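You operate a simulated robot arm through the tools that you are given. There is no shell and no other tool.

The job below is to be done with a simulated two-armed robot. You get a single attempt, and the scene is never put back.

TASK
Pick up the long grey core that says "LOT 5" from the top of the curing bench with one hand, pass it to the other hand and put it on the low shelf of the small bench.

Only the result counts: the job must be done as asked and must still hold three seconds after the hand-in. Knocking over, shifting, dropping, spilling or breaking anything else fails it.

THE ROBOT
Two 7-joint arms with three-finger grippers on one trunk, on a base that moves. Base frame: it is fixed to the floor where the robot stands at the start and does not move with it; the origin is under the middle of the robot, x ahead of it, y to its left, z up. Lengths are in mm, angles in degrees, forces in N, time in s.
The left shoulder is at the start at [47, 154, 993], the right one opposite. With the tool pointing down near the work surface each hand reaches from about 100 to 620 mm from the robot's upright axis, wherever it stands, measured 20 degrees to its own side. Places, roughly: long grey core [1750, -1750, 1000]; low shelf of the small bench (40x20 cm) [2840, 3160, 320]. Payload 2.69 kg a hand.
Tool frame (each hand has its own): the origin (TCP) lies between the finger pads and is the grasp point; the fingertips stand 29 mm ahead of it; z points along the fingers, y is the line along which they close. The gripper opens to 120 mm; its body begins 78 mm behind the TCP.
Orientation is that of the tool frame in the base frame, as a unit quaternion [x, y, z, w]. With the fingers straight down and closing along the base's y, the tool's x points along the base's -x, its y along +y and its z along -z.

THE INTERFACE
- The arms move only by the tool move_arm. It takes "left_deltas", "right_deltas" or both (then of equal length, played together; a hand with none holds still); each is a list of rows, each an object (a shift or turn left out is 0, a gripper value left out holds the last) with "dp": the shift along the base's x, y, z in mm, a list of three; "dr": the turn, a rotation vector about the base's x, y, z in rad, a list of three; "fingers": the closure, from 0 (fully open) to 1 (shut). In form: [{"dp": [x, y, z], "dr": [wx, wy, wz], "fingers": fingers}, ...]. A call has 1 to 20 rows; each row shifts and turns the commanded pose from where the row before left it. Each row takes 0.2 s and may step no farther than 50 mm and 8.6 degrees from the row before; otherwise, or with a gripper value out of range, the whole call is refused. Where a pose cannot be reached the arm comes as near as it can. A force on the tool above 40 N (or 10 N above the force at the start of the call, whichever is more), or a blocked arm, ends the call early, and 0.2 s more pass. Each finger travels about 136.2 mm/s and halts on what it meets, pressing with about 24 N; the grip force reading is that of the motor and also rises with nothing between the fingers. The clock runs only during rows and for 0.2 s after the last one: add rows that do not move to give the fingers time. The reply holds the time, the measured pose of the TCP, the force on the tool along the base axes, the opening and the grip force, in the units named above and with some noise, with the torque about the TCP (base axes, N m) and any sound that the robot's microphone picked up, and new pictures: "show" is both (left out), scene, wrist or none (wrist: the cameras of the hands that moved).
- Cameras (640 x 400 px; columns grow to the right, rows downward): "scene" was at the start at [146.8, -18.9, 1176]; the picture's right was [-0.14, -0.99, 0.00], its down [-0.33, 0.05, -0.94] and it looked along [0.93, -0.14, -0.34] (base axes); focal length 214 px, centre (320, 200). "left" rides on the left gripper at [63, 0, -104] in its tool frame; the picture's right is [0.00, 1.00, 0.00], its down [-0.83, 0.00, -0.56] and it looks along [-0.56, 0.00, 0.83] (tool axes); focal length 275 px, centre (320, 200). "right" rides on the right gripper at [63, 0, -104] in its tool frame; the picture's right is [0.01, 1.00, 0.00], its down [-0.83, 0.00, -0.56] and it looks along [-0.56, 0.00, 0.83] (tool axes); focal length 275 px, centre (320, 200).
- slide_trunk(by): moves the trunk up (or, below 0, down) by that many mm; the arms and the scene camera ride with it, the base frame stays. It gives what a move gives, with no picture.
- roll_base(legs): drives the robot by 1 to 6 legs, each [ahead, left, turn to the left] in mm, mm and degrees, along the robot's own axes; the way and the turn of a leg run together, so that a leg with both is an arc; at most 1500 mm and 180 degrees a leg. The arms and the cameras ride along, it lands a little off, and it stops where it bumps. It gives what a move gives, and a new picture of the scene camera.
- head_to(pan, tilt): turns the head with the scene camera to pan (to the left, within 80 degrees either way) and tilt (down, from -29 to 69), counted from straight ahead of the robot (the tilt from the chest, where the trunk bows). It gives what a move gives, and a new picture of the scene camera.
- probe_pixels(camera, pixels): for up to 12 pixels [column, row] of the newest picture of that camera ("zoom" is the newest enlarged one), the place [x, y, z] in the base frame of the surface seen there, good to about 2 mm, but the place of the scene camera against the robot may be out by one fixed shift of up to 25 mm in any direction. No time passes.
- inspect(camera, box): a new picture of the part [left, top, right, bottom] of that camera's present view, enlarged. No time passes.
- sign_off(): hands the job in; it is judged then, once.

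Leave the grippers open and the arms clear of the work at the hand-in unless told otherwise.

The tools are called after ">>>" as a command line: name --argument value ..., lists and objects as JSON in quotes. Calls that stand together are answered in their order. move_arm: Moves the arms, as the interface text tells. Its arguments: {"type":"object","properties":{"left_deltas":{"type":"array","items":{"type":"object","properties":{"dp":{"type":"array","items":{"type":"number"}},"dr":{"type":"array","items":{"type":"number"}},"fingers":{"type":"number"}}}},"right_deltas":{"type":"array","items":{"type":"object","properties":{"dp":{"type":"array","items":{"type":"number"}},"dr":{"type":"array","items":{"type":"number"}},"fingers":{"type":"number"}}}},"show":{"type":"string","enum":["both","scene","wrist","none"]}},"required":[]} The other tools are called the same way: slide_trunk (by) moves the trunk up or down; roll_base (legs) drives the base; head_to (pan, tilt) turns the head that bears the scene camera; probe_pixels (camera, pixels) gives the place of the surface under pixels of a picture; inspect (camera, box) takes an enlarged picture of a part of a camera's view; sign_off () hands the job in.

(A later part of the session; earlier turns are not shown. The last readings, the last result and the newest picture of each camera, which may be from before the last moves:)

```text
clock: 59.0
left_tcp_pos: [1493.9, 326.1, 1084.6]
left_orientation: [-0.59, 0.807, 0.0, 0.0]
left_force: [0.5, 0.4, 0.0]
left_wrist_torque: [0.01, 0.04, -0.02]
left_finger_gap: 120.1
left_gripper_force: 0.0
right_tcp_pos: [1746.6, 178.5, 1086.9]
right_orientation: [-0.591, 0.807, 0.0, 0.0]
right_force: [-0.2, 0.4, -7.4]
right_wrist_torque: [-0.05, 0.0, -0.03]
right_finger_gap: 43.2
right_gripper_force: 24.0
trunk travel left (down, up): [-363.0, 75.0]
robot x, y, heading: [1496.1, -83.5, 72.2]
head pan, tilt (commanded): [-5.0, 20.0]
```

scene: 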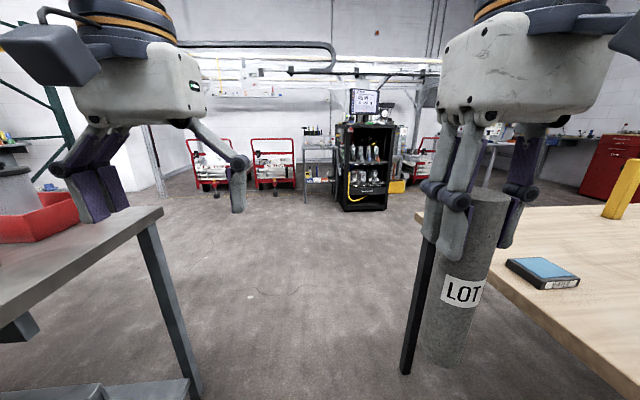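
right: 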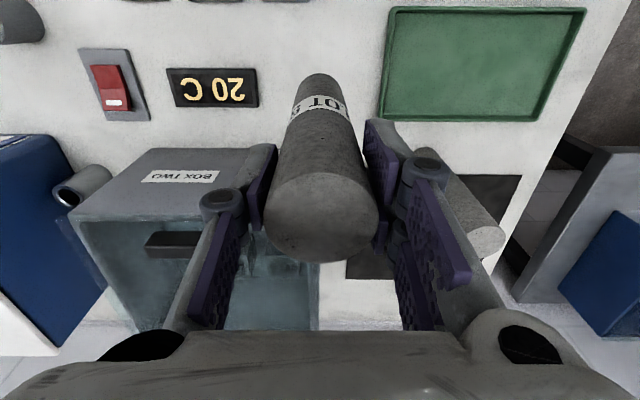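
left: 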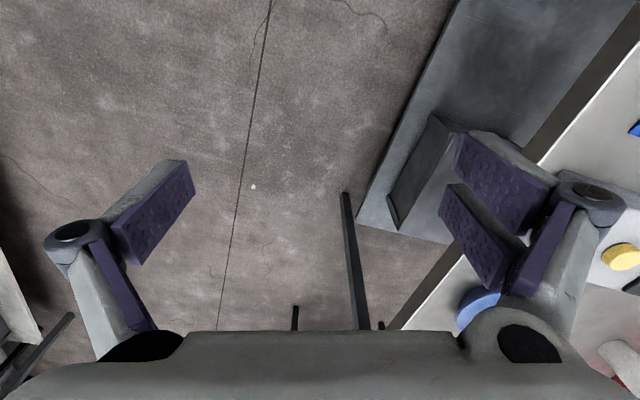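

I am centred in the corridor (hands 300 mm or more off both tables). I drive on 1300 mm, out of the corridor.

>>> roll_base --legs '[[1300, 0, 0.5]]'

>>> head_to --pan -5 --tilt 20

```text
clock: 65.5
left_tcp_pos: [1883.8, 1561.6, 1084.2]
left_orientation: [-0.592, 0.806, 0.0, 0.0]
left_force: [-0.2, -0.2, -0.1]
left_wrist_torque: [0.0, -0.02, 0.02]
left_finger_gap: 119.9
left_gripper_force: 0.0
right_tcp_pos: [2137.0, 1415.8, 1087.0]
right_orientation: [-0.592, 0.806, 0.001, 0.001]
right_force: [-0.6, 1.0, -6.3]
right_wrist_torque: [-0.03, 0.0, 0.01]
right_finger_gap: 43.3
right_gripper_force: 24.0
trunk travel left (down, up): [-363.0, 75.0]
robot x, y, heading: [1885.2, 1155.8, 72.1]
head pan, tilt (commanded): [-5.0, 20.0]
```

scene: 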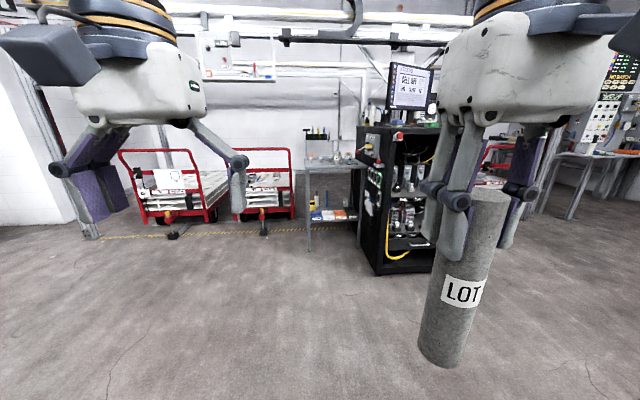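

```text
clock: 66.1
left_tcp_pos: [1883.2, 1562.6, 1085.3]
left_orientation: [-0.592, 0.806, 0.0, 0.0]
left_force: [0.0, -0.3, 0.3]
left_wrist_torque: [0.0, 0.01, 0.0]
left_finger_gap: 119.7
left_gripper_force: 0.1
right_tcp_pos: [2136.6, 1416.2, 1086.6]
right_orientation: [-0.592, 0.806, -0.001, 0.0]
right_force: [0.0, 0.4, -6.5]
right_wrist_torque: [-0.03, 0.03, -0.02]
right_finger_gap: 43.2
right_gripper_force: 23.8
trunk travel left (down, up): [-363.0, 75.0]
robot x, y, heading: [1889.0, 1151.8, 72.6]
head pan, tilt (commanded): [-5.0, 20.0]
```

scene: 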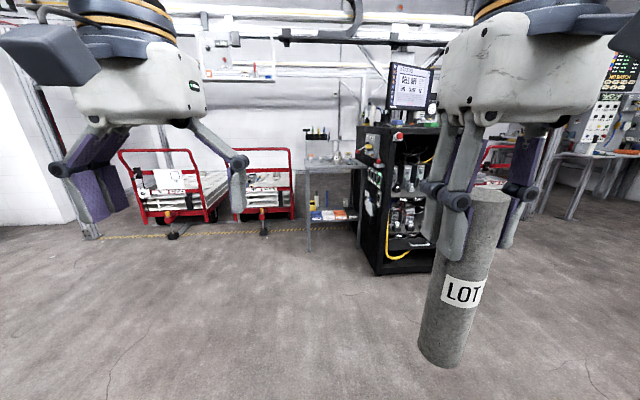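

I enlarge the small bench at about (332, 190) and probe its corners and things, and the rack and cart next to it.

>>> inspect --camera "scene" --box '[280, 120, 408, 280]'

>>> inspect --camera "scene" --box '[296, 180, 376, 230]'

>>> probe_pixels --camera "scene" --pixels '[[308, 250], [310, 222], [355, 222], [330, 218], [308, 164], [360, 164], [355, 207], [377, 270], [293, 215], [359, 240], [313, 203], [328, 200]]'

```text
2.50 times, centred on (344, 200) of scene
```

zoom: 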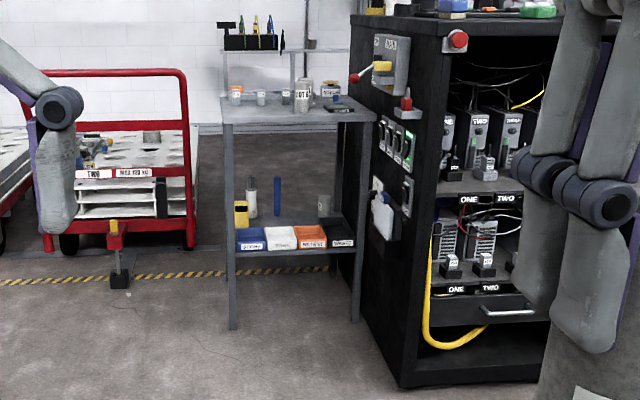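

```text
8.00 times, centred on (336, 205) of scene
```

zoom: 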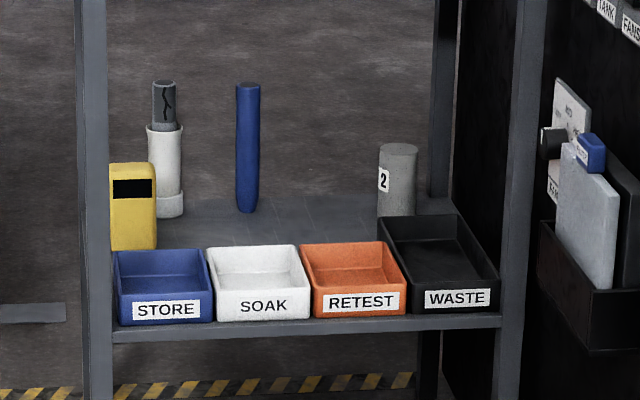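

```text
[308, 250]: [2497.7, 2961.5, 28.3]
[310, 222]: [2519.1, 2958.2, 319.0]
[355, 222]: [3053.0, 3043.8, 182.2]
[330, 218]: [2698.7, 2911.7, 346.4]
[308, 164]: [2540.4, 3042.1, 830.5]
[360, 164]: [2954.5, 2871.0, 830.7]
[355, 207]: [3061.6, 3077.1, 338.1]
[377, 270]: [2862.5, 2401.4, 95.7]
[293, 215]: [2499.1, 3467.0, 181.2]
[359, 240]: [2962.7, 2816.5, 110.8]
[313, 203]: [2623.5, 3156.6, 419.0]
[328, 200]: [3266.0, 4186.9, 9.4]
```

The shelf holds four trays along its front (STORE, SOAK, RETEST, WASTE), and behind them a yellow thing, a broken core in a white cup, a blue bar and a short core "2". I probe points in this enlarged picture to find the free space.

>>> probe_pixels --camera "zoom" --pixels '[[215, 220], [330, 230], [280, 215], [410, 225], [130, 185], [165, 160], [247, 150], [397, 180], [310, 325], [130, 335], [490, 325], [330, 205]]'

>>> probe_pixels --camera "zoom" --pixels '[[160, 250], [260, 248], [345, 243], [430, 217], [170, 310], [260, 305], [360, 300], [455, 298], [225, 200], [300, 200], [440, 200], [380, 215]]'

```text
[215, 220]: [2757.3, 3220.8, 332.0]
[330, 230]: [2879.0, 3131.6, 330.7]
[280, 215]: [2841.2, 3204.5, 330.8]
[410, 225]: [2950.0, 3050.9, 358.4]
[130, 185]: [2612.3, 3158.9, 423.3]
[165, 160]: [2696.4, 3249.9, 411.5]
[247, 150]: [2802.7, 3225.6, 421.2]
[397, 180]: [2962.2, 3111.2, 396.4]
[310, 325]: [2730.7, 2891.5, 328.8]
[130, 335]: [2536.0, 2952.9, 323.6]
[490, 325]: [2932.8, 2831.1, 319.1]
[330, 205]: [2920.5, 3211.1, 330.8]
```

```text
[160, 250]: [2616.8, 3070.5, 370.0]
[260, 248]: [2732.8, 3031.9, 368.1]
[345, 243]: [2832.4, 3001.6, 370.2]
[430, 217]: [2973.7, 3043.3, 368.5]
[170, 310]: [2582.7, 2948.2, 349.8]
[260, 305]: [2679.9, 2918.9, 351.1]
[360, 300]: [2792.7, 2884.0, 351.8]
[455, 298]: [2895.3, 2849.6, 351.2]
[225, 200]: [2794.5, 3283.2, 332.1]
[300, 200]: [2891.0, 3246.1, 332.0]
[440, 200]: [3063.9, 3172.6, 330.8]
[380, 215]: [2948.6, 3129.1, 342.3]
```

The low shelf (z≈330 in the scene camera) is free behind the trays: trays end at about 135 mm behind its front edge, the cup and blue bar stand at about 330 mm behind it, so there is a free spot around (n≈1690, s≈3790 along the bench axes). I will do the handover here in the open: the right hand turns the core level pointing left, the left hand grips its free end. First I move the left hand out of the way.

>>> move_arm --left_deltas '[{"dp": [-32, -20, 0]}, {"dp": [-32, -20, 0]}, {"dp": [-32, -20, 0]}, {"dp": [0, 0, 0]}]' --show "none"

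>>> move_arm --right_deltas '[{"dp": [-2, 16, -7], "dr": [0.0395, 0.1248, 0]}, {"dp": [-2, 16, -7], "dr": [0.0395, 0.1248, 0]}, {"dp": [-2, 16, -7], "dr": [0.0395, 0.1248, 0]}, {"dp": [-2, 16, -7], "dr": [0.0395, 0.1248, 0]}, {"dp": [0, 0, 0]}]' --show "both"

```text
clock: 67.1
left_tcp_pos: [1787.1, 1501.3, 1084.2]
left_orientation: [-0.592, 0.806, -0.001, 0.0]
left_force: [0.1, 0.0, 0.0]
left_wrist_torque: [-0.01, 0.02, 0.01]
left_finger_gap: 120.0
left_gripper_force: 0.0
right_tcp_pos: [2138.1, 1415.7, 1085.0]
right_orientation: [-0.592, 0.806, 0.0, 0.0]
right_force: [0.9, -0.3, -6.0]
right_wrist_torque: [-0.01, 0.01, 0.0]
right_finger_gap: 43.3
right_gripper_force: 24.1
trunk travel left (down, up): [-363.0, 75.0]
robot x, y, heading: [1890.3, 1157.1, 72.3]
head pan, tilt (commanded): [-5.0, 20.0]
```

```text
clock: 68.3
left_tcp_pos: [1787.2, 1502.4, 1085.6]
left_orientation: [-0.592, 0.806, 0.0, -0.001]
left_force: [0.2, 0.3, -0.2]
left_wrist_torque: [-0.02, 0.04, -0.02]
left_finger_gap: 119.9
left_gripper_force: 0.1
right_tcp_pos: [2128.5, 1480.2, 1058.9]
right_orientation: [-0.572, 0.778, 0.21, -0.154]
right_force: [-0.1, 0.9, -6.9]
right_wrist_torque: [-0.07, -0.22, -0.01]
right_finger_gap: 43.4
right_gripper_force: 23.6
trunk travel left (down, up): [-363.0, 75.0]
robot x, y, heading: [1890.1, 1159.7, 72.5]
head pan, tilt (commanded): [-5.0, 20.0]
```

scene: 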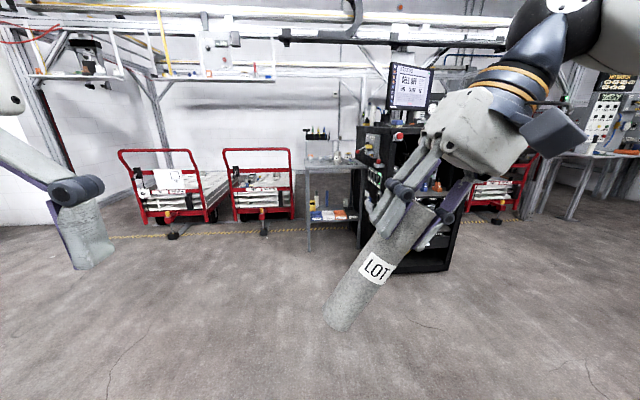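
right: 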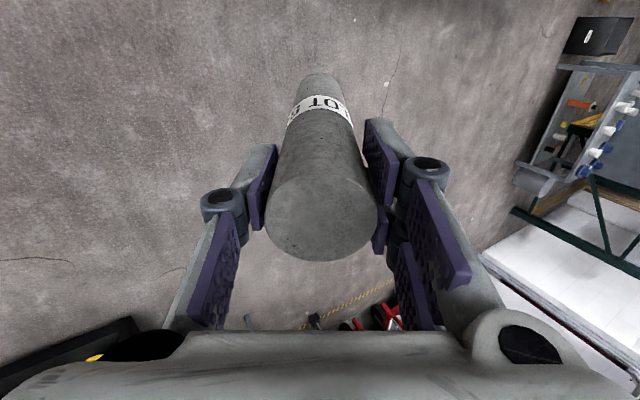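

The core tilts to the left (30°) without slipping in the fingers (its face is still at (322, 210)). I go on another 30°.

>>> move_arm --right_deltas '[{"dp": [-2, 16, -7], "dr": [0.0395, 0.1248, 0]}, {"dp": [-2, 16, -7], "dr": [0.0395, 0.1248, 0]}, {"dp": [-2, 16, -7], "dr": [0.0395, 0.1248, 0]}, {"dp": [-2, 16, -7], "dr": [0.0395, 0.1248, 0]}, {"dp": [0, 0, 0]}]' --show "both"

```text
clock: 69.5
left_tcp_pos: [1787.8, 1502.6, 1084.6]
left_orientation: [-0.592, 0.806, 0.0, 0.0]
left_force: [0.7, 0.7, 0.5]
left_wrist_torque: [0.0, 0.01, 0.01]
left_finger_gap: 119.7
left_gripper_force: 0.2
right_tcp_pos: [2121.2, 1545.3, 1029.9]
right_orientation: [-0.512, 0.697, 0.405, -0.296]
right_force: [-0.7, -0.3, -5.9]
right_wrist_torque: [-0.14, -0.39, -0.03]
right_finger_gap: 43.1
right_gripper_force: 23.8
trunk travel left (down, up): [-363.0, 75.0]
robot x, y, heading: [1889.1, 1154.6, 72.4]
head pan, tilt (commanded): [-5.0, 20.0]
```

scene: 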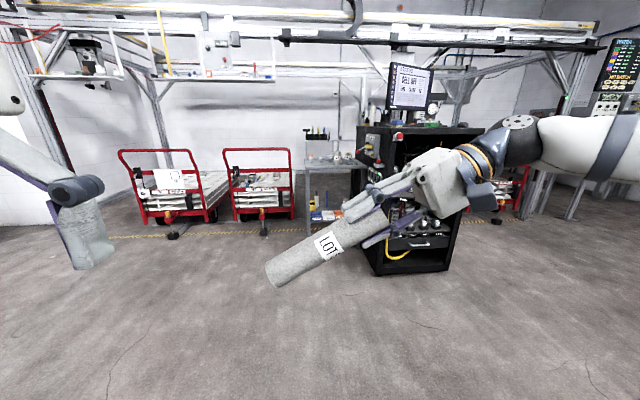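
right: 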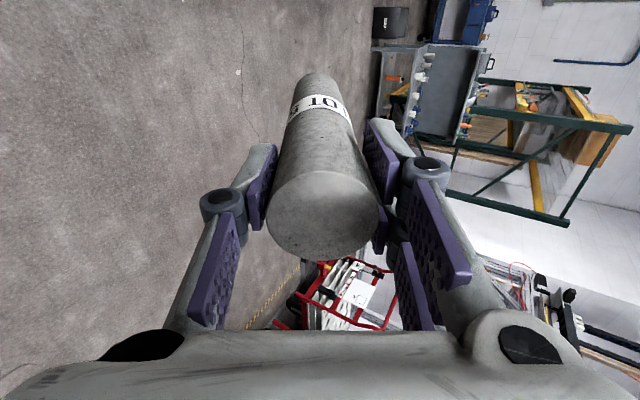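

Still firm at 60°. I do the last 30°.

>>> move_arm --right_deltas '[{"dp": [-2, 16, -7], "dr": [0.0395, 0.1248, 0]}, {"dp": [-2, 16, -7], "dr": [0.0395, 0.1248, 0]}, {"dp": [-2, 16, -7], "dr": [0.0395, 0.1248, 0]}, {"dp": [-2, 16, -7], "dr": [0.0395, 0.1248, 0]}, {"dp": [0, 0, 0]}]' --show "both"

>>> head_to --pan 0 --tilt 40

```text
clock: 70.7
left_tcp_pos: [1787.5, 1502.0, 1084.5]
left_orientation: [-0.593, 0.805, -0.001, 0.0]
left_force: [0.3, -0.5, -0.2]
left_wrist_torque: [-0.04, 0.0, 0.0]
left_finger_gap: 120.1
left_gripper_force: 0.0
right_tcp_pos: [2113.4, 1608.8, 1000.9]
right_orientation: [-0.418, 0.569, 0.572, -0.418]
right_force: [-0.6, 0.6, -6.0]
right_wrist_torque: [-0.15, -0.44, 0.0]
right_finger_gap: 43.4
right_gripper_force: 24.2
trunk travel left (down, up): [-363.0, 75.0]
robot x, y, heading: [1890.6, 1156.5, 72.4]
head pan, tilt (commanded): [-5.0, 20.0]
```

scene: 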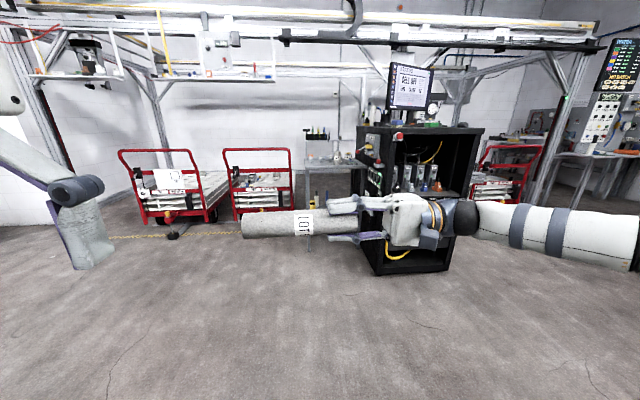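
right: 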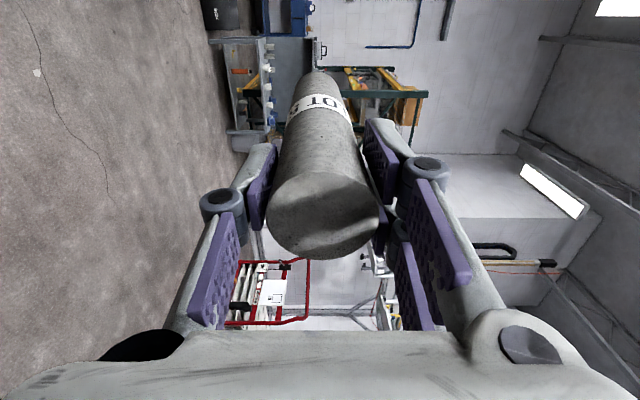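

```text
clock: 71.5
left_tcp_pos: [1788.5, 1501.9, 1084.4]
left_orientation: [-0.592, 0.806, 0.0, -0.001]
left_force: [-0.1, 0.4, 0.3]
left_wrist_torque: [-0.02, -0.03, -0.01]
left_finger_gap: 119.9
left_gripper_force: 0.1
right_tcp_pos: [2113.2, 1607.8, 1001.7]
right_orientation: [-0.418, 0.57, 0.571, -0.418]
right_force: [-0.4, 0.3, -6.0]
right_wrist_torque: [-0.16, -0.45, 0.0]
right_finger_gap: 43.6
right_gripper_force: 23.6
trunk travel left (down, up): [-363.0, 75.0]
robot x, y, heading: [1890.4, 1155.3, 72.5]
head pan, tilt (commanded): [0.0, 40.0]
```

scene: 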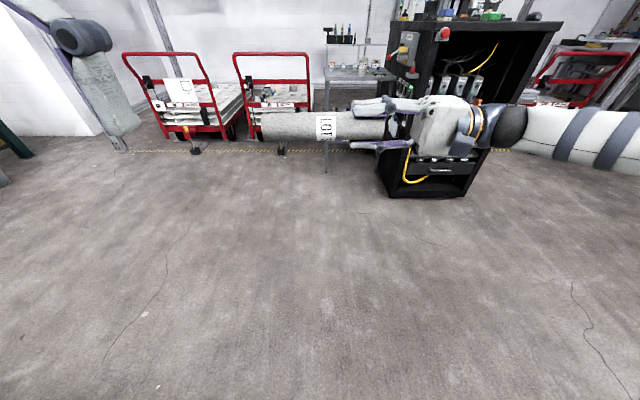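

The core lies level in the right hand, pointing left; free end near (1955, 1658, 1001). Now the left hand: I bring it to about 450 ahead, 250 left and pitch it up 60° so it points forward with 30° down.

>>> move_arm --left_deltas '[{"dp": [0, 19.8, -5.5], "dr": [0.1248, -0.0396, 0], "fingers": 0}, {"dp": [0, 19.8, -5.5], "dr": [0.1248, -0.0396, 0]}, {"dp": [0, 19.8, -5.5], "dr": [0.1248, -0.0396, 0]}, {"dp": [0, 19.8, -5.5], "dr": [0.1248, -0.0396, 0]}, {"dp": [0, 19.8, -5.5], "dr": [0.1248, -0.0396, 0]}, {"dp": [0, 19.8, -5.5], "dr": [0.1248, -0.0396, 0]}, {"dp": [0, 19.8, -5.5], "dr": [0.1248, -0.0396, 0]}, {"dp": [0, 19.8, -5.5], "dr": [0.1248, -0.0396, 0]}, {"dp": [0, 0, 0]}]' --show "both"

```text
clock: 73.5
left_tcp_pos: [1787.1, 1660.3, 1041.2]
left_orientation: [-0.512, 0.697, 0.295, 0.405]
left_force: [-0.6, -0.1, 0.5]
left_wrist_torque: [-0.02, 0.0, -0.05]
left_finger_gap: 120.2
left_gripper_force: 0.0
right_tcp_pos: [2112.4, 1607.8, 1002.0]
right_orientation: [-0.418, 0.57, 0.571, -0.417]
right_force: [0.6, 0.4, -6.5]
right_wrist_torque: [-0.18, -0.41, 0.02]
right_finger_gap: 43.4
right_gripper_force: 24.1
trunk travel left (down, up): [-363.0, 75.0]
robot x, y, heading: [1882.9, 1158.1, 72.3]
head pan, tilt (commanded): [0.0, 40.0]
```

scene: 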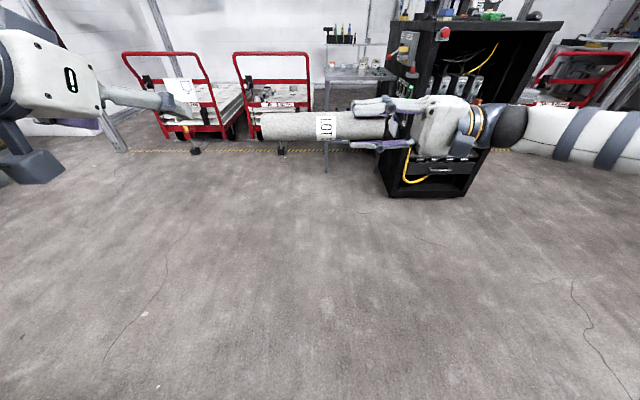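
left: 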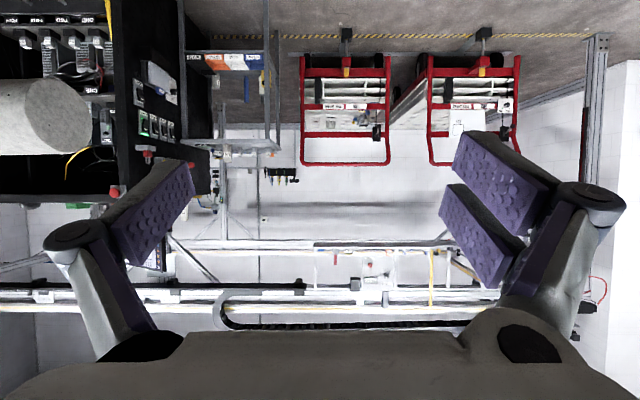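

Reached as commanded. Now I roll the left hand by -90° about the forward axis so the fingers close up-down, and bring it level with the core (z≈1001, 498 ahead), still 160 mm left of the free end.

>>> move_arm --left_deltas '[{"dp": [1.3, 4.2, -3.6], "dr": [-0.0432, -0.1361, 0]}, {"dp": [1.3, 4.2, -3.6], "dr": [-0.0432, -0.1361, 0]}, {"dp": [1.3, 4.2, -3.6], "dr": [-0.0432, -0.1361, 0]}, {"dp": [1.3, 4.2, -3.6], "dr": [-0.0432, -0.1361, 0]}, {"dp": [1.3, 4.2, -3.6], "dr": [-0.0432, -0.1361, 0]}, {"dp": [1.3, 4.2, -3.6], "dr": [-0.0432, -0.1361, 0]}, {"dp": [1.3, 4.2, -3.6], "dr": [-0.0432, -0.1361, 0]}, {"dp": [1.3, 4.2, -3.6], "dr": [-0.0432, -0.1361, 0]}, {"dp": [1.3, 4.2, -3.6], "dr": [-0.0432, -0.1361, 0]}, {"dp": [1.3, 4.2, -3.6], "dr": [-0.0432, -0.1361, 0]}, {"dp": [1.3, 4.2, -3.6], "dr": [-0.0432, -0.1361, 0]}, {"dp": [0, 0, 0]}]' --show "both"

```text
clock: 76.1
left_tcp_pos: [1785.9, 1698.1, 997.8]
left_orientation: [0.648, -0.284, 0.288, -0.646]
left_force: [-0.1, -0.2, -0.5]
left_wrist_torque: [-0.03, -0.01, -0.02]
left_finger_gap: 119.9
left_gripper_force: 0.0
left hand out of reach, approached as far as the arm can: row 11
right_tcp_pos: [2112.9, 1607.9, 1002.0]
right_orientation: [-0.418, 0.57, 0.572, -0.417]
right_force: [0.1, 0.5, -6.8]
right_wrist_torque: [-0.16, -0.46, -0.03]
right_finger_gap: 43.1
right_gripper_force: 24.2
trunk travel left (down, up): [-363.0, 75.0]
robot x, y, heading: [1888.3, 1156.2, 72.6]
head pan, tilt (commanded): [0.0, 40.0]
```

scene: 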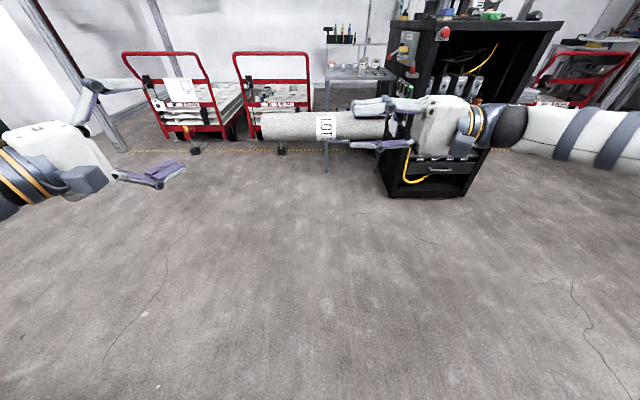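
left: 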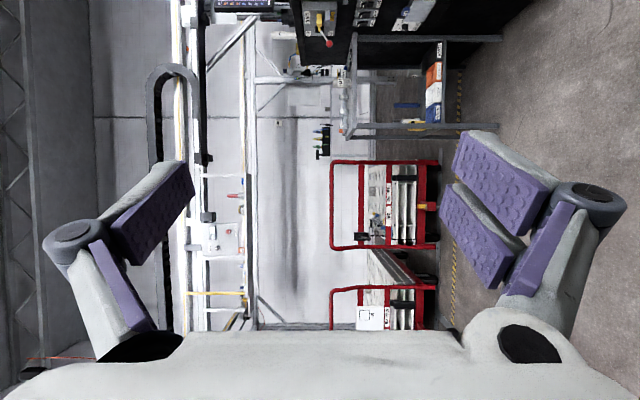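

The hand is in the wanted orientation but about 18 mm short at this far-left place (a limit in row 11). The real goal lies farther right, so I move 90 mm right along the core's axis and see whether it comes into reach.

>>> move_arm --left_deltas '[{"dp": [28.6, -9.1, 0]}, {"dp": [28.6, -9.1, 0]}, {"dp": [28.6, -9.1, 0]}, {"dp": [0, 0, 0]}]' --show "both"

```text
clock: 77.1
left_tcp_pos: [1869.4, 1667.5, 1035.9]
left_orientation: [0.65, -0.285, 0.287, -0.644]
left_force: [-0.2, 0.5, 0.4]
left_wrist_torque: [0.03, 0.0, 0.04]
left_finger_gap: 120.0
left_gripper_force: 0.1
left hand out of reach, approached as far as the arm can: row 1, 2, 3
right_tcp_pos: [2112.7, 1607.2, 1001.5]
right_orientation: [-0.419, 0.57, 0.571, -0.417]
right_force: [-0.3, 0.2, -6.8]
right_wrist_torque: [-0.17, -0.45, -0.02]
right_finger_gap: 43.3
right_gripper_force: 23.7
trunk travel left (down, up): [-363.0, 75.0]
robot x, y, heading: [1885.8, 1157.2, 72.2]
head pan, tilt (commanded): [0.0, 40.0]
```

scene: 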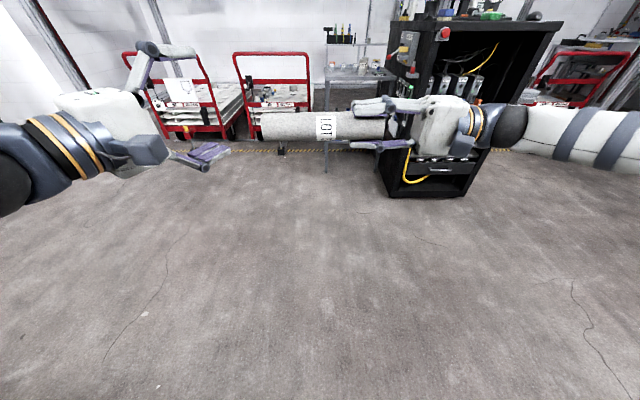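
left: 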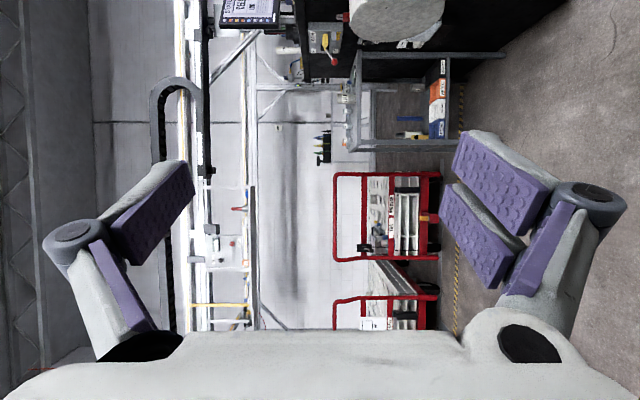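

The hand sits 34 mm too high: in this orientation the left arm meets a joint limit. The mirror of what the right arm did (pointing sideways) is easy, so I turn the left hand 30° clockwise about the vertical (pointing more to the right) while moving it back left, away from the core.

>>> move_arm --left_deltas '[{"dp": [-28.3, -6.7, 0], "dr": [0, 0, -0.1309]}, {"dp": [-28.3, -6.7, 0], "dr": [0, 0, -0.1309]}, {"dp": [-28.3, -6.7, 0], "dr": [0, 0, -0.1309]}, {"dp": [-28.3, -6.7, 0], "dr": [0, 0, -0.1309]}, {"dp": [0, 0, 0]}]' --show "scene"

```text
clock: 78.3
left_tcp_pos: [1782.2, 1655.4, 1016.6]
left_orientation: [0.611, -0.41, 0.381, -0.56]
left_force: [-0.2, 0.3, -0.9]
left_wrist_torque: [0.02, 0.02, -0.04]
left_finger_gap: 119.9
left_gripper_force: 0.1
left hand out of reach, approached as far as the arm can: row 2, 3
right_tcp_pos: [2112.3, 1607.6, 1001.6]
right_orientation: [-0.419, 0.57, 0.571, -0.417]
right_force: [0.5, 0.0, -6.7]
right_wrist_torque: [-0.16, -0.46, 0.02]
right_finger_gap: 43.2
right_gripper_force: 23.9
trunk travel left (down, up): [-363.0, 75.0]
robot x, y, heading: [1885.5, 1155.4, 72.4]
head pan, tilt (commanded): [0.0, 40.0]
```

scene: 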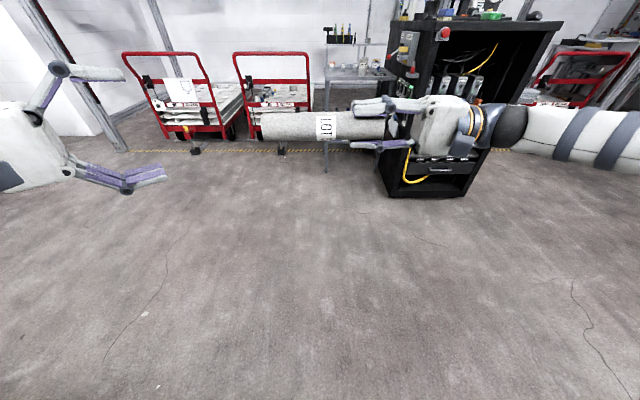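

I let the arm settle with still rows and read the pose again.

>>> move_arm --left_deltas '[{"dp": [0, 0, 0]}, {"dp": [0, 0, 0]}]' --show "none"

```text
clock: 78.9
left_tcp_pos: [1783.3, 1655.2, 1016.8]
left_orientation: [0.611, -0.41, 0.381, -0.56]
left_force: [0.2, 0.2, 0.8]
left_wrist_torque: [0.01, 0.01, 0.01]
left_finger_gap: 120.0
left_gripper_force: 0.0
right_tcp_pos: [2112.8, 1607.9, 1002.3]
right_orientation: [-0.418, 0.57, 0.571, -0.416]
right_force: [-0.2, -0.1, -6.8]
right_wrist_torque: [-0.15, -0.47, 0.02]
right_finger_gap: 43.2
right_gripper_force: 24.6
trunk travel left (down, up): [-363.0, 75.0]
robot x, y, heading: [1886.0, 1153.5, 72.5]
head pan, tilt (commanded): [0.0, 40.0]
```

The commanded pose is re-anchored at the stall. From the measured pose I need a small turn of about (0.037, -0.074, -0.166) rad to get exactly the wanted direction; I apply that and lower to z≈1001.

>>> move_arm --left_deltas '[{"dp": [0, 0, -7.5], "dr": [0.0185, -0.037, -0.083]}, {"dp": [0, 0, -7.5], "dr": [0.0185, -0.037, -0.083]}, {"dp": [0, 0, 0]}]' --show "none"

```text
clock: 79.7
left_tcp_pos: [1783.5, 1655.1, 1001.2]
left_orientation: [-0.55, 0.446, -0.44, 0.553]
left_force: [0.8, 0.5, 0.8]
left_wrist_torque: [0.01, 0.03, 0.01]
left_finger_gap: 120.0
left_gripper_force: 0.1
right_tcp_pos: [2113.9, 1607.7, 1002.0]
right_orientation: [-0.418, 0.57, 0.571, -0.417]
right_force: [-0.4, -0.7, -6.8]
right_wrist_torque: [-0.16, -0.47, 0.0]
right_finger_gap: 43.5
right_gripper_force: 24.3
trunk travel left (down, up): [-363.0, 75.0]
robot x, y, heading: [1893.5, 1153.4, 72.4]
head pan, tilt (commanded): [0.0, 40.0]
```

Exact now. Next the right hand turns 30° clockwise too, so the core points left and a little forward, and moves to about 450 ahead, 100 right.

>>> move_arm --right_deltas '[{"dp": [2.1, -13.3, 0], "dr": [0, 0, -0.1309]}, {"dp": [2.1, -13.3, 0], "dr": [0, 0, -0.1309]}, {"dp": [2.1, -13.3, 0], "dr": [0, 0, -0.1309]}, {"dp": [2.1, -13.3, 0], "dr": [0, 0, -0.1309]}, {"dp": [0, 0, 0]}]' --show "scene"

```text
clock: 80.9
left_tcp_pos: [1782.9, 1655.4, 1002.4]
left_orientation: [-0.549, 0.447, -0.441, 0.552]
left_force: [-0.6, -0.4, -0.6]
left_wrist_torque: [-0.01, -0.05, 0.0]
left_finger_gap: 119.6
left_gripper_force: 0.0
right_tcp_pos: [2122.1, 1556.8, 1002.0]
right_orientation: [-0.256, 0.66, 0.659, -0.254]
right_force: [-0.1, 0.2, -5.8]
right_wrist_torque: [-0.38, -0.33, 0.0]
right_finger_gap: 43.2
right_gripper_force: 23.7
trunk travel left (down, up): [-363.0, 75.0]
robot x, y, heading: [1891.0, 1154.4, 72.6]
head pan, tilt (commanded): [0.0, 40.0]
```

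scene: 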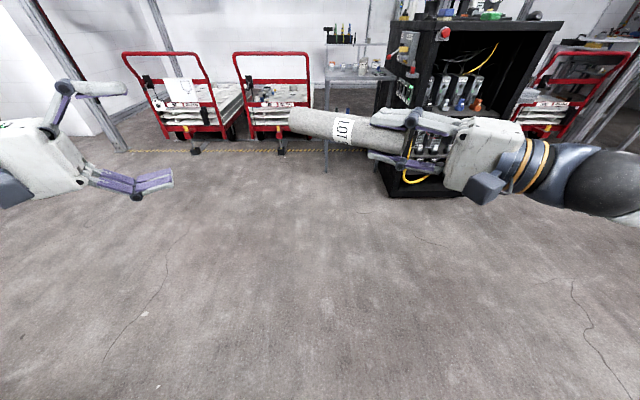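

The core points left-forward; free end about (2010, 1680). The left TCP goal is 60 mm inside the free end: (2051, 1635, 1002). I first go to 140 mm before it along the left tool's axis: (1914, 1605).

>>> move_arm --left_deltas '[{"dp": [32.8, -12.5, 0]}, {"dp": [32.8, -12.5, 0]}, {"dp": [32.8, -12.5, 0]}, {"dp": [32.8, -12.5, 0]}, {"dp": [0, 0, 0]}]' --show "both"

```text
clock: 82.1
left_tcp_pos: [1915.7, 1604.5, 1003.5]
left_orientation: [-0.55, 0.446, -0.44, 0.552]
left_force: [1.0, 0.3, 0.5]
left_wrist_torque: [-0.02, 0.0, -0.01]
left_finger_gap: 120.0
left_gripper_force: 0.0
right_tcp_pos: [2121.4, 1555.4, 1001.8]
right_orientation: [-0.257, 0.659, 0.66, -0.255]
right_force: [0.0, 0.6, -6.7]
right_wrist_torque: [-0.35, -0.33, 0.0]
right_finger_gap: 43.2
right_gripper_force: 23.3
trunk travel left (down, up): [-363.0, 75.0]
robot x, y, heading: [1890.3, 1156.2, 72.7]
head pan, tilt (commanded): [0.0, 40.0]
```

scene: 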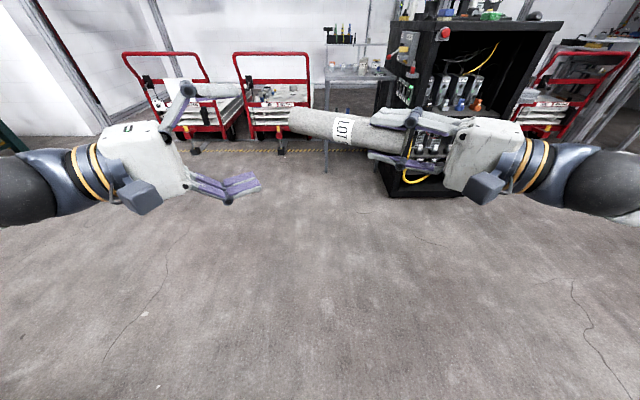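
left: 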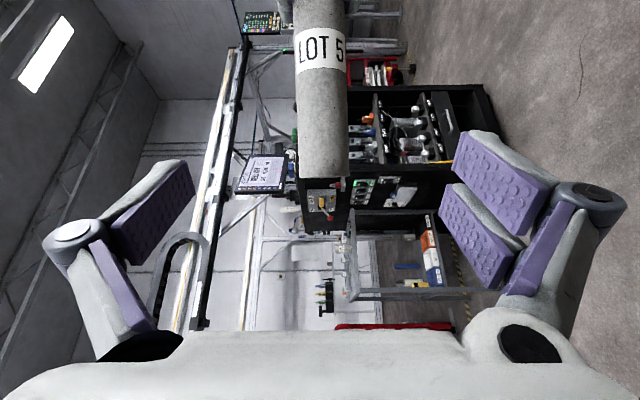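

Reached exactly. In the left wrist picture the core runs along column ≈322 with its free end at row ≈178: well centred between the fingers. I probe it to fix the free end.

>>> probe_pixels --camera "left" --pixels '[[323, 172], [323, 120], [323, 80], [303, 120], [342, 120], [323, 20], [323, 182]]'

```text
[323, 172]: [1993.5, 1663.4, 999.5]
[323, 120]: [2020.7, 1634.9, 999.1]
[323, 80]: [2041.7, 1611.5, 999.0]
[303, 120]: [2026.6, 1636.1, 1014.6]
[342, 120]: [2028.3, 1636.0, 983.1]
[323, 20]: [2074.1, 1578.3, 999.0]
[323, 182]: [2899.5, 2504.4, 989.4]
```

The core's axis is at z≈999 and the free end near (2008, 1681), as planned. I advance the left hand 138 mm along its axis so the core comes between its open fingers (goal (2049, 1637, 999.5)).

>>> move_arm --left_deltas '[{"dp": [33.5, 8.1, -0.8]}, {"dp": [33.5, 8.1, -0.8]}, {"dp": [33.5, 8.1, -0.8]}, {"dp": [33.5, 8.1, -0.8]}, {"dp": [0, 0, 0]}]' --show "both"

```text
clock: 83.3
left_tcp_pos: [2048.7, 1636.8, 998.5]
left_orientation: [-0.549, 0.446, -0.44, 0.552]
left_force: [0.3, 0.0, 0.6]
left_wrist_torque: [-0.02, 0.01, 0.0]
left_finger_gap: 120.0
left_gripper_force: 0.0
right_tcp_pos: [2122.0, 1554.0, 1001.4]
right_orientation: [-0.257, 0.659, 0.659, -0.255]
right_force: [0.7, 0.3, -7.1]
right_wrist_torque: [-0.35, -0.29, -0.01]
right_finger_gap: 43.2
right_gripper_force: 24.3
trunk travel left (down, up): [-363.0, 75.0]
robot x, y, heading: [1888.5, 1155.6, 72.3]
head pan, tilt (commanded): [0.0, 40.0]
```

scene: 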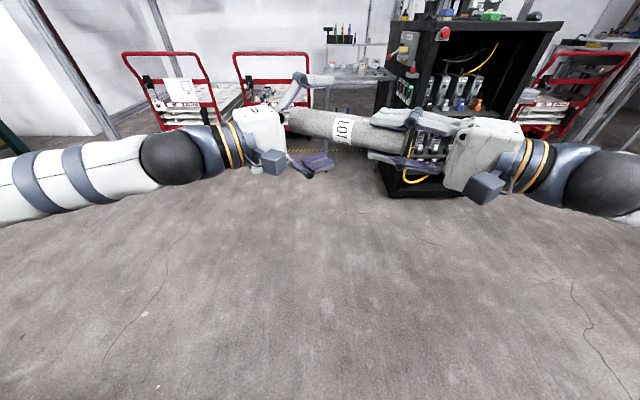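
left: 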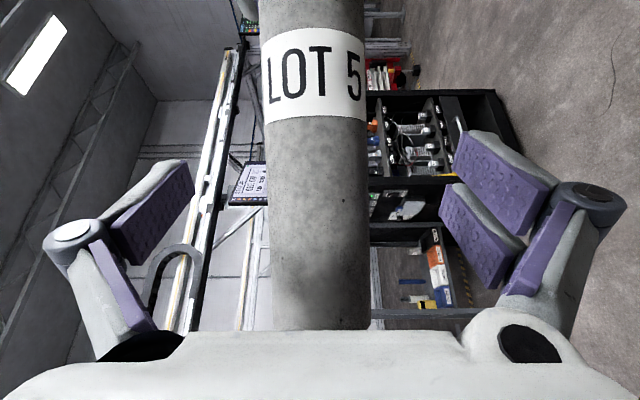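

The core lies centred between the left fingers (column ≈317). I close the left hand while the right still holds.

>>> move_arm --left_deltas '[{"dp": [0, 0, 0], "fingers": 1}, {"dp": [0, 0, 0]}, {"dp": [0, 0, 0]}, {"dp": [0, 0, 0]}, {"dp": [0, 0, 0]}]' --show "both"

```text
clock: 84.5
left_tcp_pos: [2048.4, 1638.1, 1000.3]
left_orientation: [-0.549, 0.446, -0.441, 0.552]
left_force: [-2.6, 1.5, 7.2]
left_wrist_torque: [-0.77, -0.51, -0.04]
left_finger_gap: 43.0
left_gripper_force: 23.8
right_tcp_pos: [2122.1, 1554.5, 1000.8]
right_orientation: [-0.257, 0.66, 0.658, -0.255]
right_force: [4.2, -0.5, -13.3]
right_wrist_torque: [-0.19, -0.35, -0.2]
right_finger_gap: 43.4
right_gripper_force: 24.2
trunk travel left (down, up): [-363.0, 75.0]
robot x, y, heading: [1888.7, 1154.5, 72.5]
head pan, tilt (commanded): [0.0, 40.0]
```

scene: 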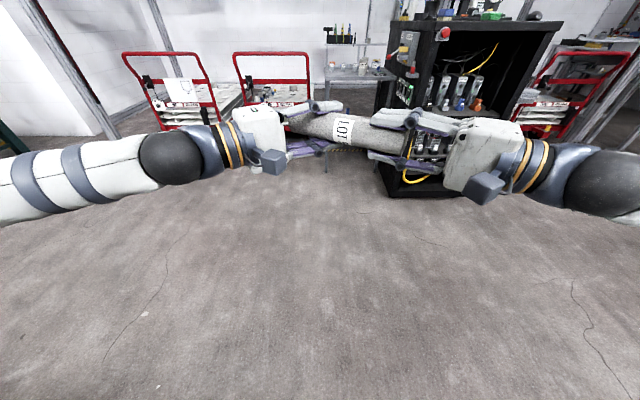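
left: 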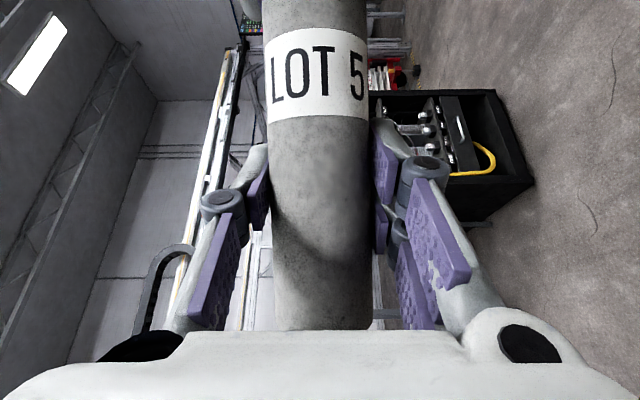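

Left grip holds at 43.0 mm, 23.8 N. There is some strain between the hands (about 7 N up on the left), so I raise the left hand 1.5 mm to relieve it before the right lets go.

>>> move_arm --left_deltas '[{"dp": [0, 0, 1.5]}, {"dp": [0, 0, 0]}]' --show "none"

```text
clock: 85.1
left_tcp_pos: [2048.0, 1638.1, 1000.3]
left_orientation: [-0.55, 0.445, -0.44, 0.552]
left_force: [-5.6, 1.6, 0.8]
left_wrist_torque: [-0.34, -0.48, -0.13]
left_finger_gap: 42.8
left_gripper_force: 23.8
right_tcp_pos: [2122.1, 1554.6, 1002.3]
right_orientation: [-0.256, 0.659, 0.659, -0.256]
right_force: [5.0, -0.5, -6.9]
right_wrist_torque: [-0.11, 0.03, -0.25]
right_finger_gap: 43.2
right_gripper_force: 24.0
trunk travel left (down, up): [-363.0, 75.0]
robot x, y, heading: [1894.6, 1153.1, 72.4]
head pan, tilt (commanded): [0.0, 40.0]
```

The strain is nearly gone. I open the right hand fully and let it rest a moment.

>>> move_arm --right_deltas '[{"dp": [0, 0, 0], "fingers": 0.3}, {"dp": [0, 0, 0], "fingers": 0}, {"dp": [0, 0, 0]}, {"dp": [0, 0, 0]}]' --show "both"

```text
clock: 86.1
left_tcp_pos: [2048.1, 1637.3, 1000.8]
left_orientation: [-0.549, 0.446, -0.441, 0.552]
left_force: [0.3, 0.3, -0.2]
left_wrist_torque: [0.17, 0.15, -0.01]
left_finger_gap: 42.7
left_gripper_force: 24.2
right_tcp_pos: [2121.0, 1554.8, 1000.7]
right_orientation: [-0.256, 0.659, 0.66, -0.255]
right_force: [1.0, -0.7, -0.4]
right_wrist_torque: [0.0, -0.01, -0.01]
right_finger_gap: 120.0
right_gripper_force: 0.1
trunk travel left (down, up): [-363.0, 75.0]
robot x, y, heading: [1887.8, 1158.6, 72.5]
head pan, tilt (commanded): [0.0, 40.0]
```

scene: 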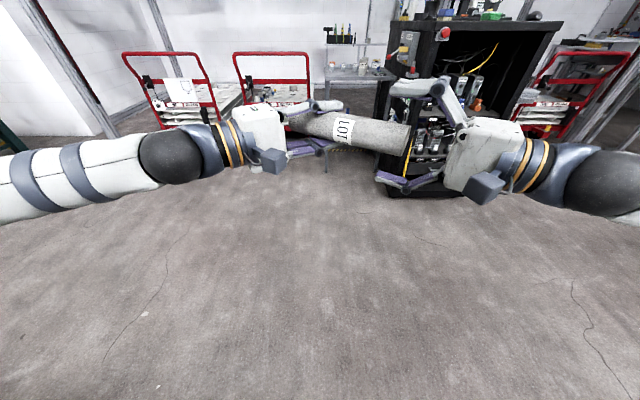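
right: 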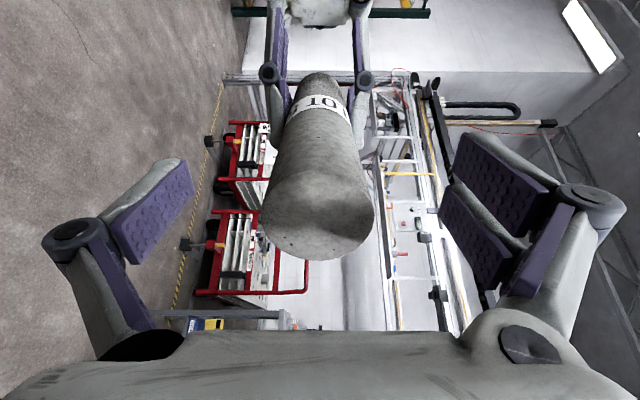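

Right is open and free. The left force reads about zero though it should carry 6.6 N; I read again with still rows before moving.

>>> move_arm --left_deltas '[{"dp": [0, 0, 0]}, {"dp": [0, 0, 0]}]' --show "wrist"

```text
clock: 86.7
left_tcp_pos: [2047.7, 1638.1, 1000.2]
left_orientation: [-0.55, 0.446, -0.44, 0.553]
left_force: [0.4, 0.2, 0.6]
left_wrist_torque: [0.17, 0.18, -0.01]
left_finger_gap: 42.8
left_gripper_force: 24.0
right_tcp_pos: [2122.8, 1555.6, 1001.5]
right_orientation: [-0.256, 0.659, 0.66, -0.255]
right_force: [0.3, 0.1, -0.3]
right_wrist_torque: [-0.03, 0.02, -0.04]
right_finger_gap: 120.2
right_gripper_force: 0.1
trunk travel left (down, up): [-363.0, 75.0]
robot x, y, heading: [1888.8, 1156.5, 72.5]
head pan, tilt (commanded): [0.0, 40.0]
```

left: 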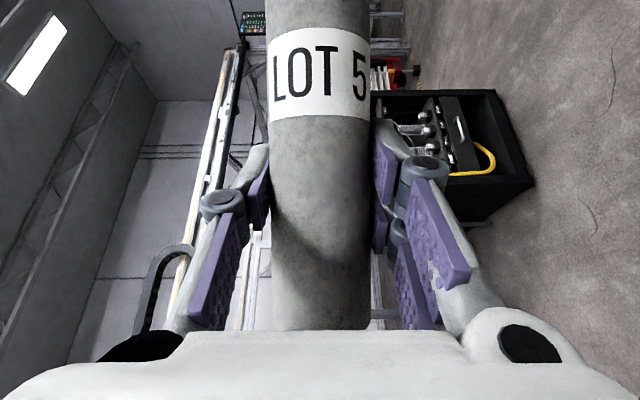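

The left wrist torque (0.17, 0.18) matches the core's weight hanging 35 mm off, so the left hand holds it. I draw the right hand straight back 160 mm along its own axis, off the core's end.

>>> move_arm --right_deltas '[{"dp": [26.9, -29.6, 0]}, {"dp": [26.9, -29.6, 0]}, {"dp": [26.9, -29.6, 0]}, {"dp": [26.9, -29.6, 0]}, {"dp": [0, 0, 0]}]' --show "scene"

```text
clock: 87.9
left_tcp_pos: [2048.3, 1637.9, 1000.8]
left_orientation: [-0.55, 0.446, -0.44, 0.553]
left_force: [-0.6, 0.5, 0.2]
left_wrist_torque: [0.17, 0.14, 0.0]
left_finger_gap: 42.5
left_gripper_force: 24.0
right_tcp_pos: [2228.7, 1437.4, 1001.0]
right_orientation: [-0.256, 0.659, 0.66, -0.254]
right_force: [0.0, -0.4, 0.5]
right_wrist_torque: [0.0, 0.01, 0.01]
right_finger_gap: 119.9
right_gripper_force: 0.1
trunk travel left (down, up): [-363.0, 75.0]
robot x, y, heading: [1890.0, 1154.2, 72.4]
head pan, tilt (commanded): [0.0, 40.0]
```

scene: 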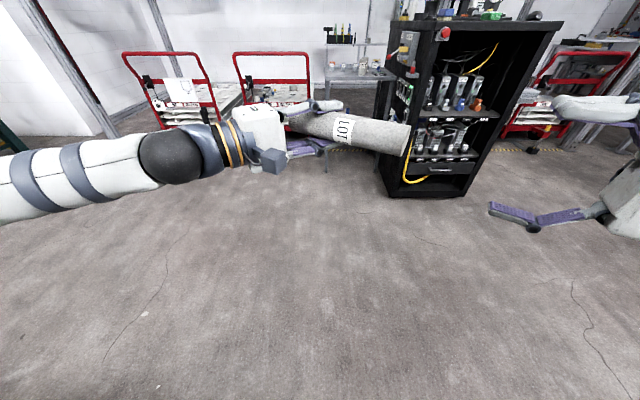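

The left hand has the core alone. Now I roll the left hand +90° about its level forward direction so the core stands upright (free end up), moving it to about 470 ahead and 200 left.

>>> move_arm --left_deltas '[{"dp": [-18.9, 2.5, 0], "dr": [0.1055, 0.0963, 0]}, {"dp": [-18.9, 2.5, 0], "dr": [0.1055, 0.0963, 0]}, {"dp": [-18.9, 2.5, 0], "dr": [0.1055, 0.0963, 0]}, {"dp": [-18.9, 2.5, 0], "dr": [0.1055, 0.0963, 0]}, {"dp": [-18.9, 2.5, 0], "dr": [0.1055, 0.0963, 0]}, {"dp": [0, 0, 0]}]' --show "both"

```text
clock: 89.3
left_tcp_pos: [1952.6, 1648.3, 999.8]
left_orientation: [-0.477, 0.662, -0.166, 0.554]
left_force: [0.3, 0.1, 0.2]
left_wrist_torque: [0.14, 0.12, 0.02]
left_finger_gap: 42.4
left_gripper_force: 24.1
right_tcp_pos: [2229.5, 1437.4, 1002.9]
right_orientation: [-0.256, 0.659, 0.66, -0.256]
right_force: [-0.1, 0.3, -0.3]
right_wrist_torque: [0.0, 0.02, -0.02]
right_finger_gap: 120.0
right_gripper_force: 0.1
trunk travel left (down, up): [-363.0, 75.0]
robot x, y, heading: [1889.3, 1156.3, 72.6]
head pan, tilt (commanded): [0.0, 40.0]
```

scene: 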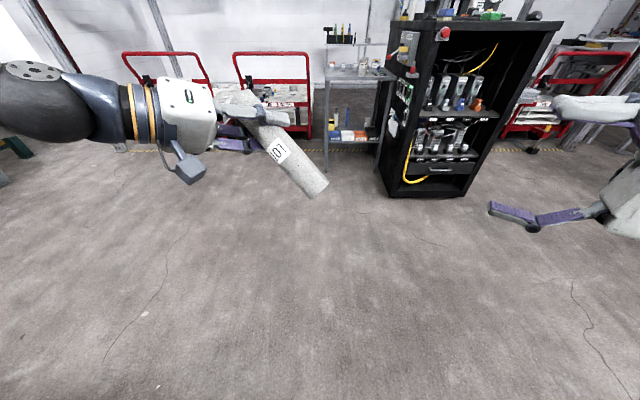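
left: 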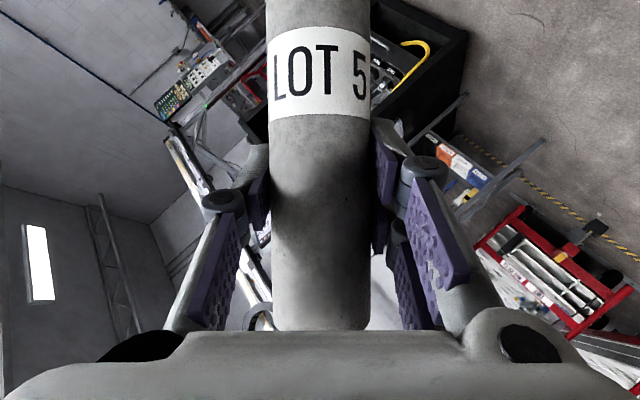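

No slip after 41°. I do the remaining 49°.

>>> move_arm --left_deltas '[{"dp": [-18.9, 2.5, 0], "dr": [0.1055, 0.0963, 0]}, {"dp": [-18.9, 2.5, 0], "dr": [0.1055, 0.0963, 0]}, {"dp": [-18.9, 2.5, 0], "dr": [0.1055, 0.0963, 0]}, {"dp": [-18.9, 2.5, 0], "dr": [0.1055, 0.0963, 0]}, {"dp": [-18.9, 2.5, 0], "dr": [0.1055, 0.0963, 0]}, {"dp": [-18.9, 2.5, 0], "dr": [0.1055, 0.0963, 0]}, {"dp": [0, 0, 0]}]' --show "both"

```text
clock: 90.9
left_tcp_pos: [1848.1, 1659.0, 999.1]
left_orientation: [-0.321, 0.809, 0.154, 0.468]
left_force: [0.3, 0.0, 0.1]
left_wrist_torque: [0.0, 0.01, 0.05]
left_finger_gap: 42.4
left_gripper_force: 24.0
left hand out of reach, approached as far as the arm can: row 1
right_tcp_pos: [2229.6, 1437.7, 1002.1]
right_orientation: [-0.256, 0.659, 0.659, -0.255]
right_force: [-0.5, 0.3, 0.1]
right_wrist_torque: [-0.01, 0.0, -0.03]
right_finger_gap: 119.9
right_gripper_force: 0.0
trunk travel left (down, up): [-363.0, 75.0]
robot x, y, heading: [1887.8, 1156.4, 72.5]
head pan, tilt (commanded): [0.0, 40.0]
```

scene: 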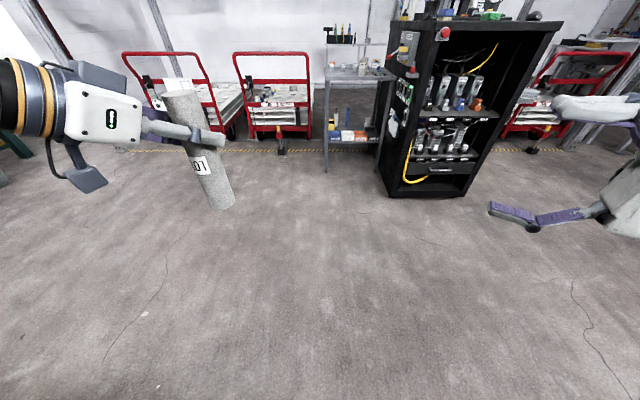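
left: 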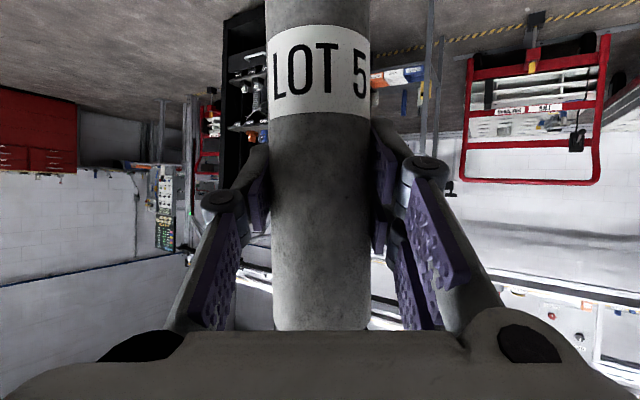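

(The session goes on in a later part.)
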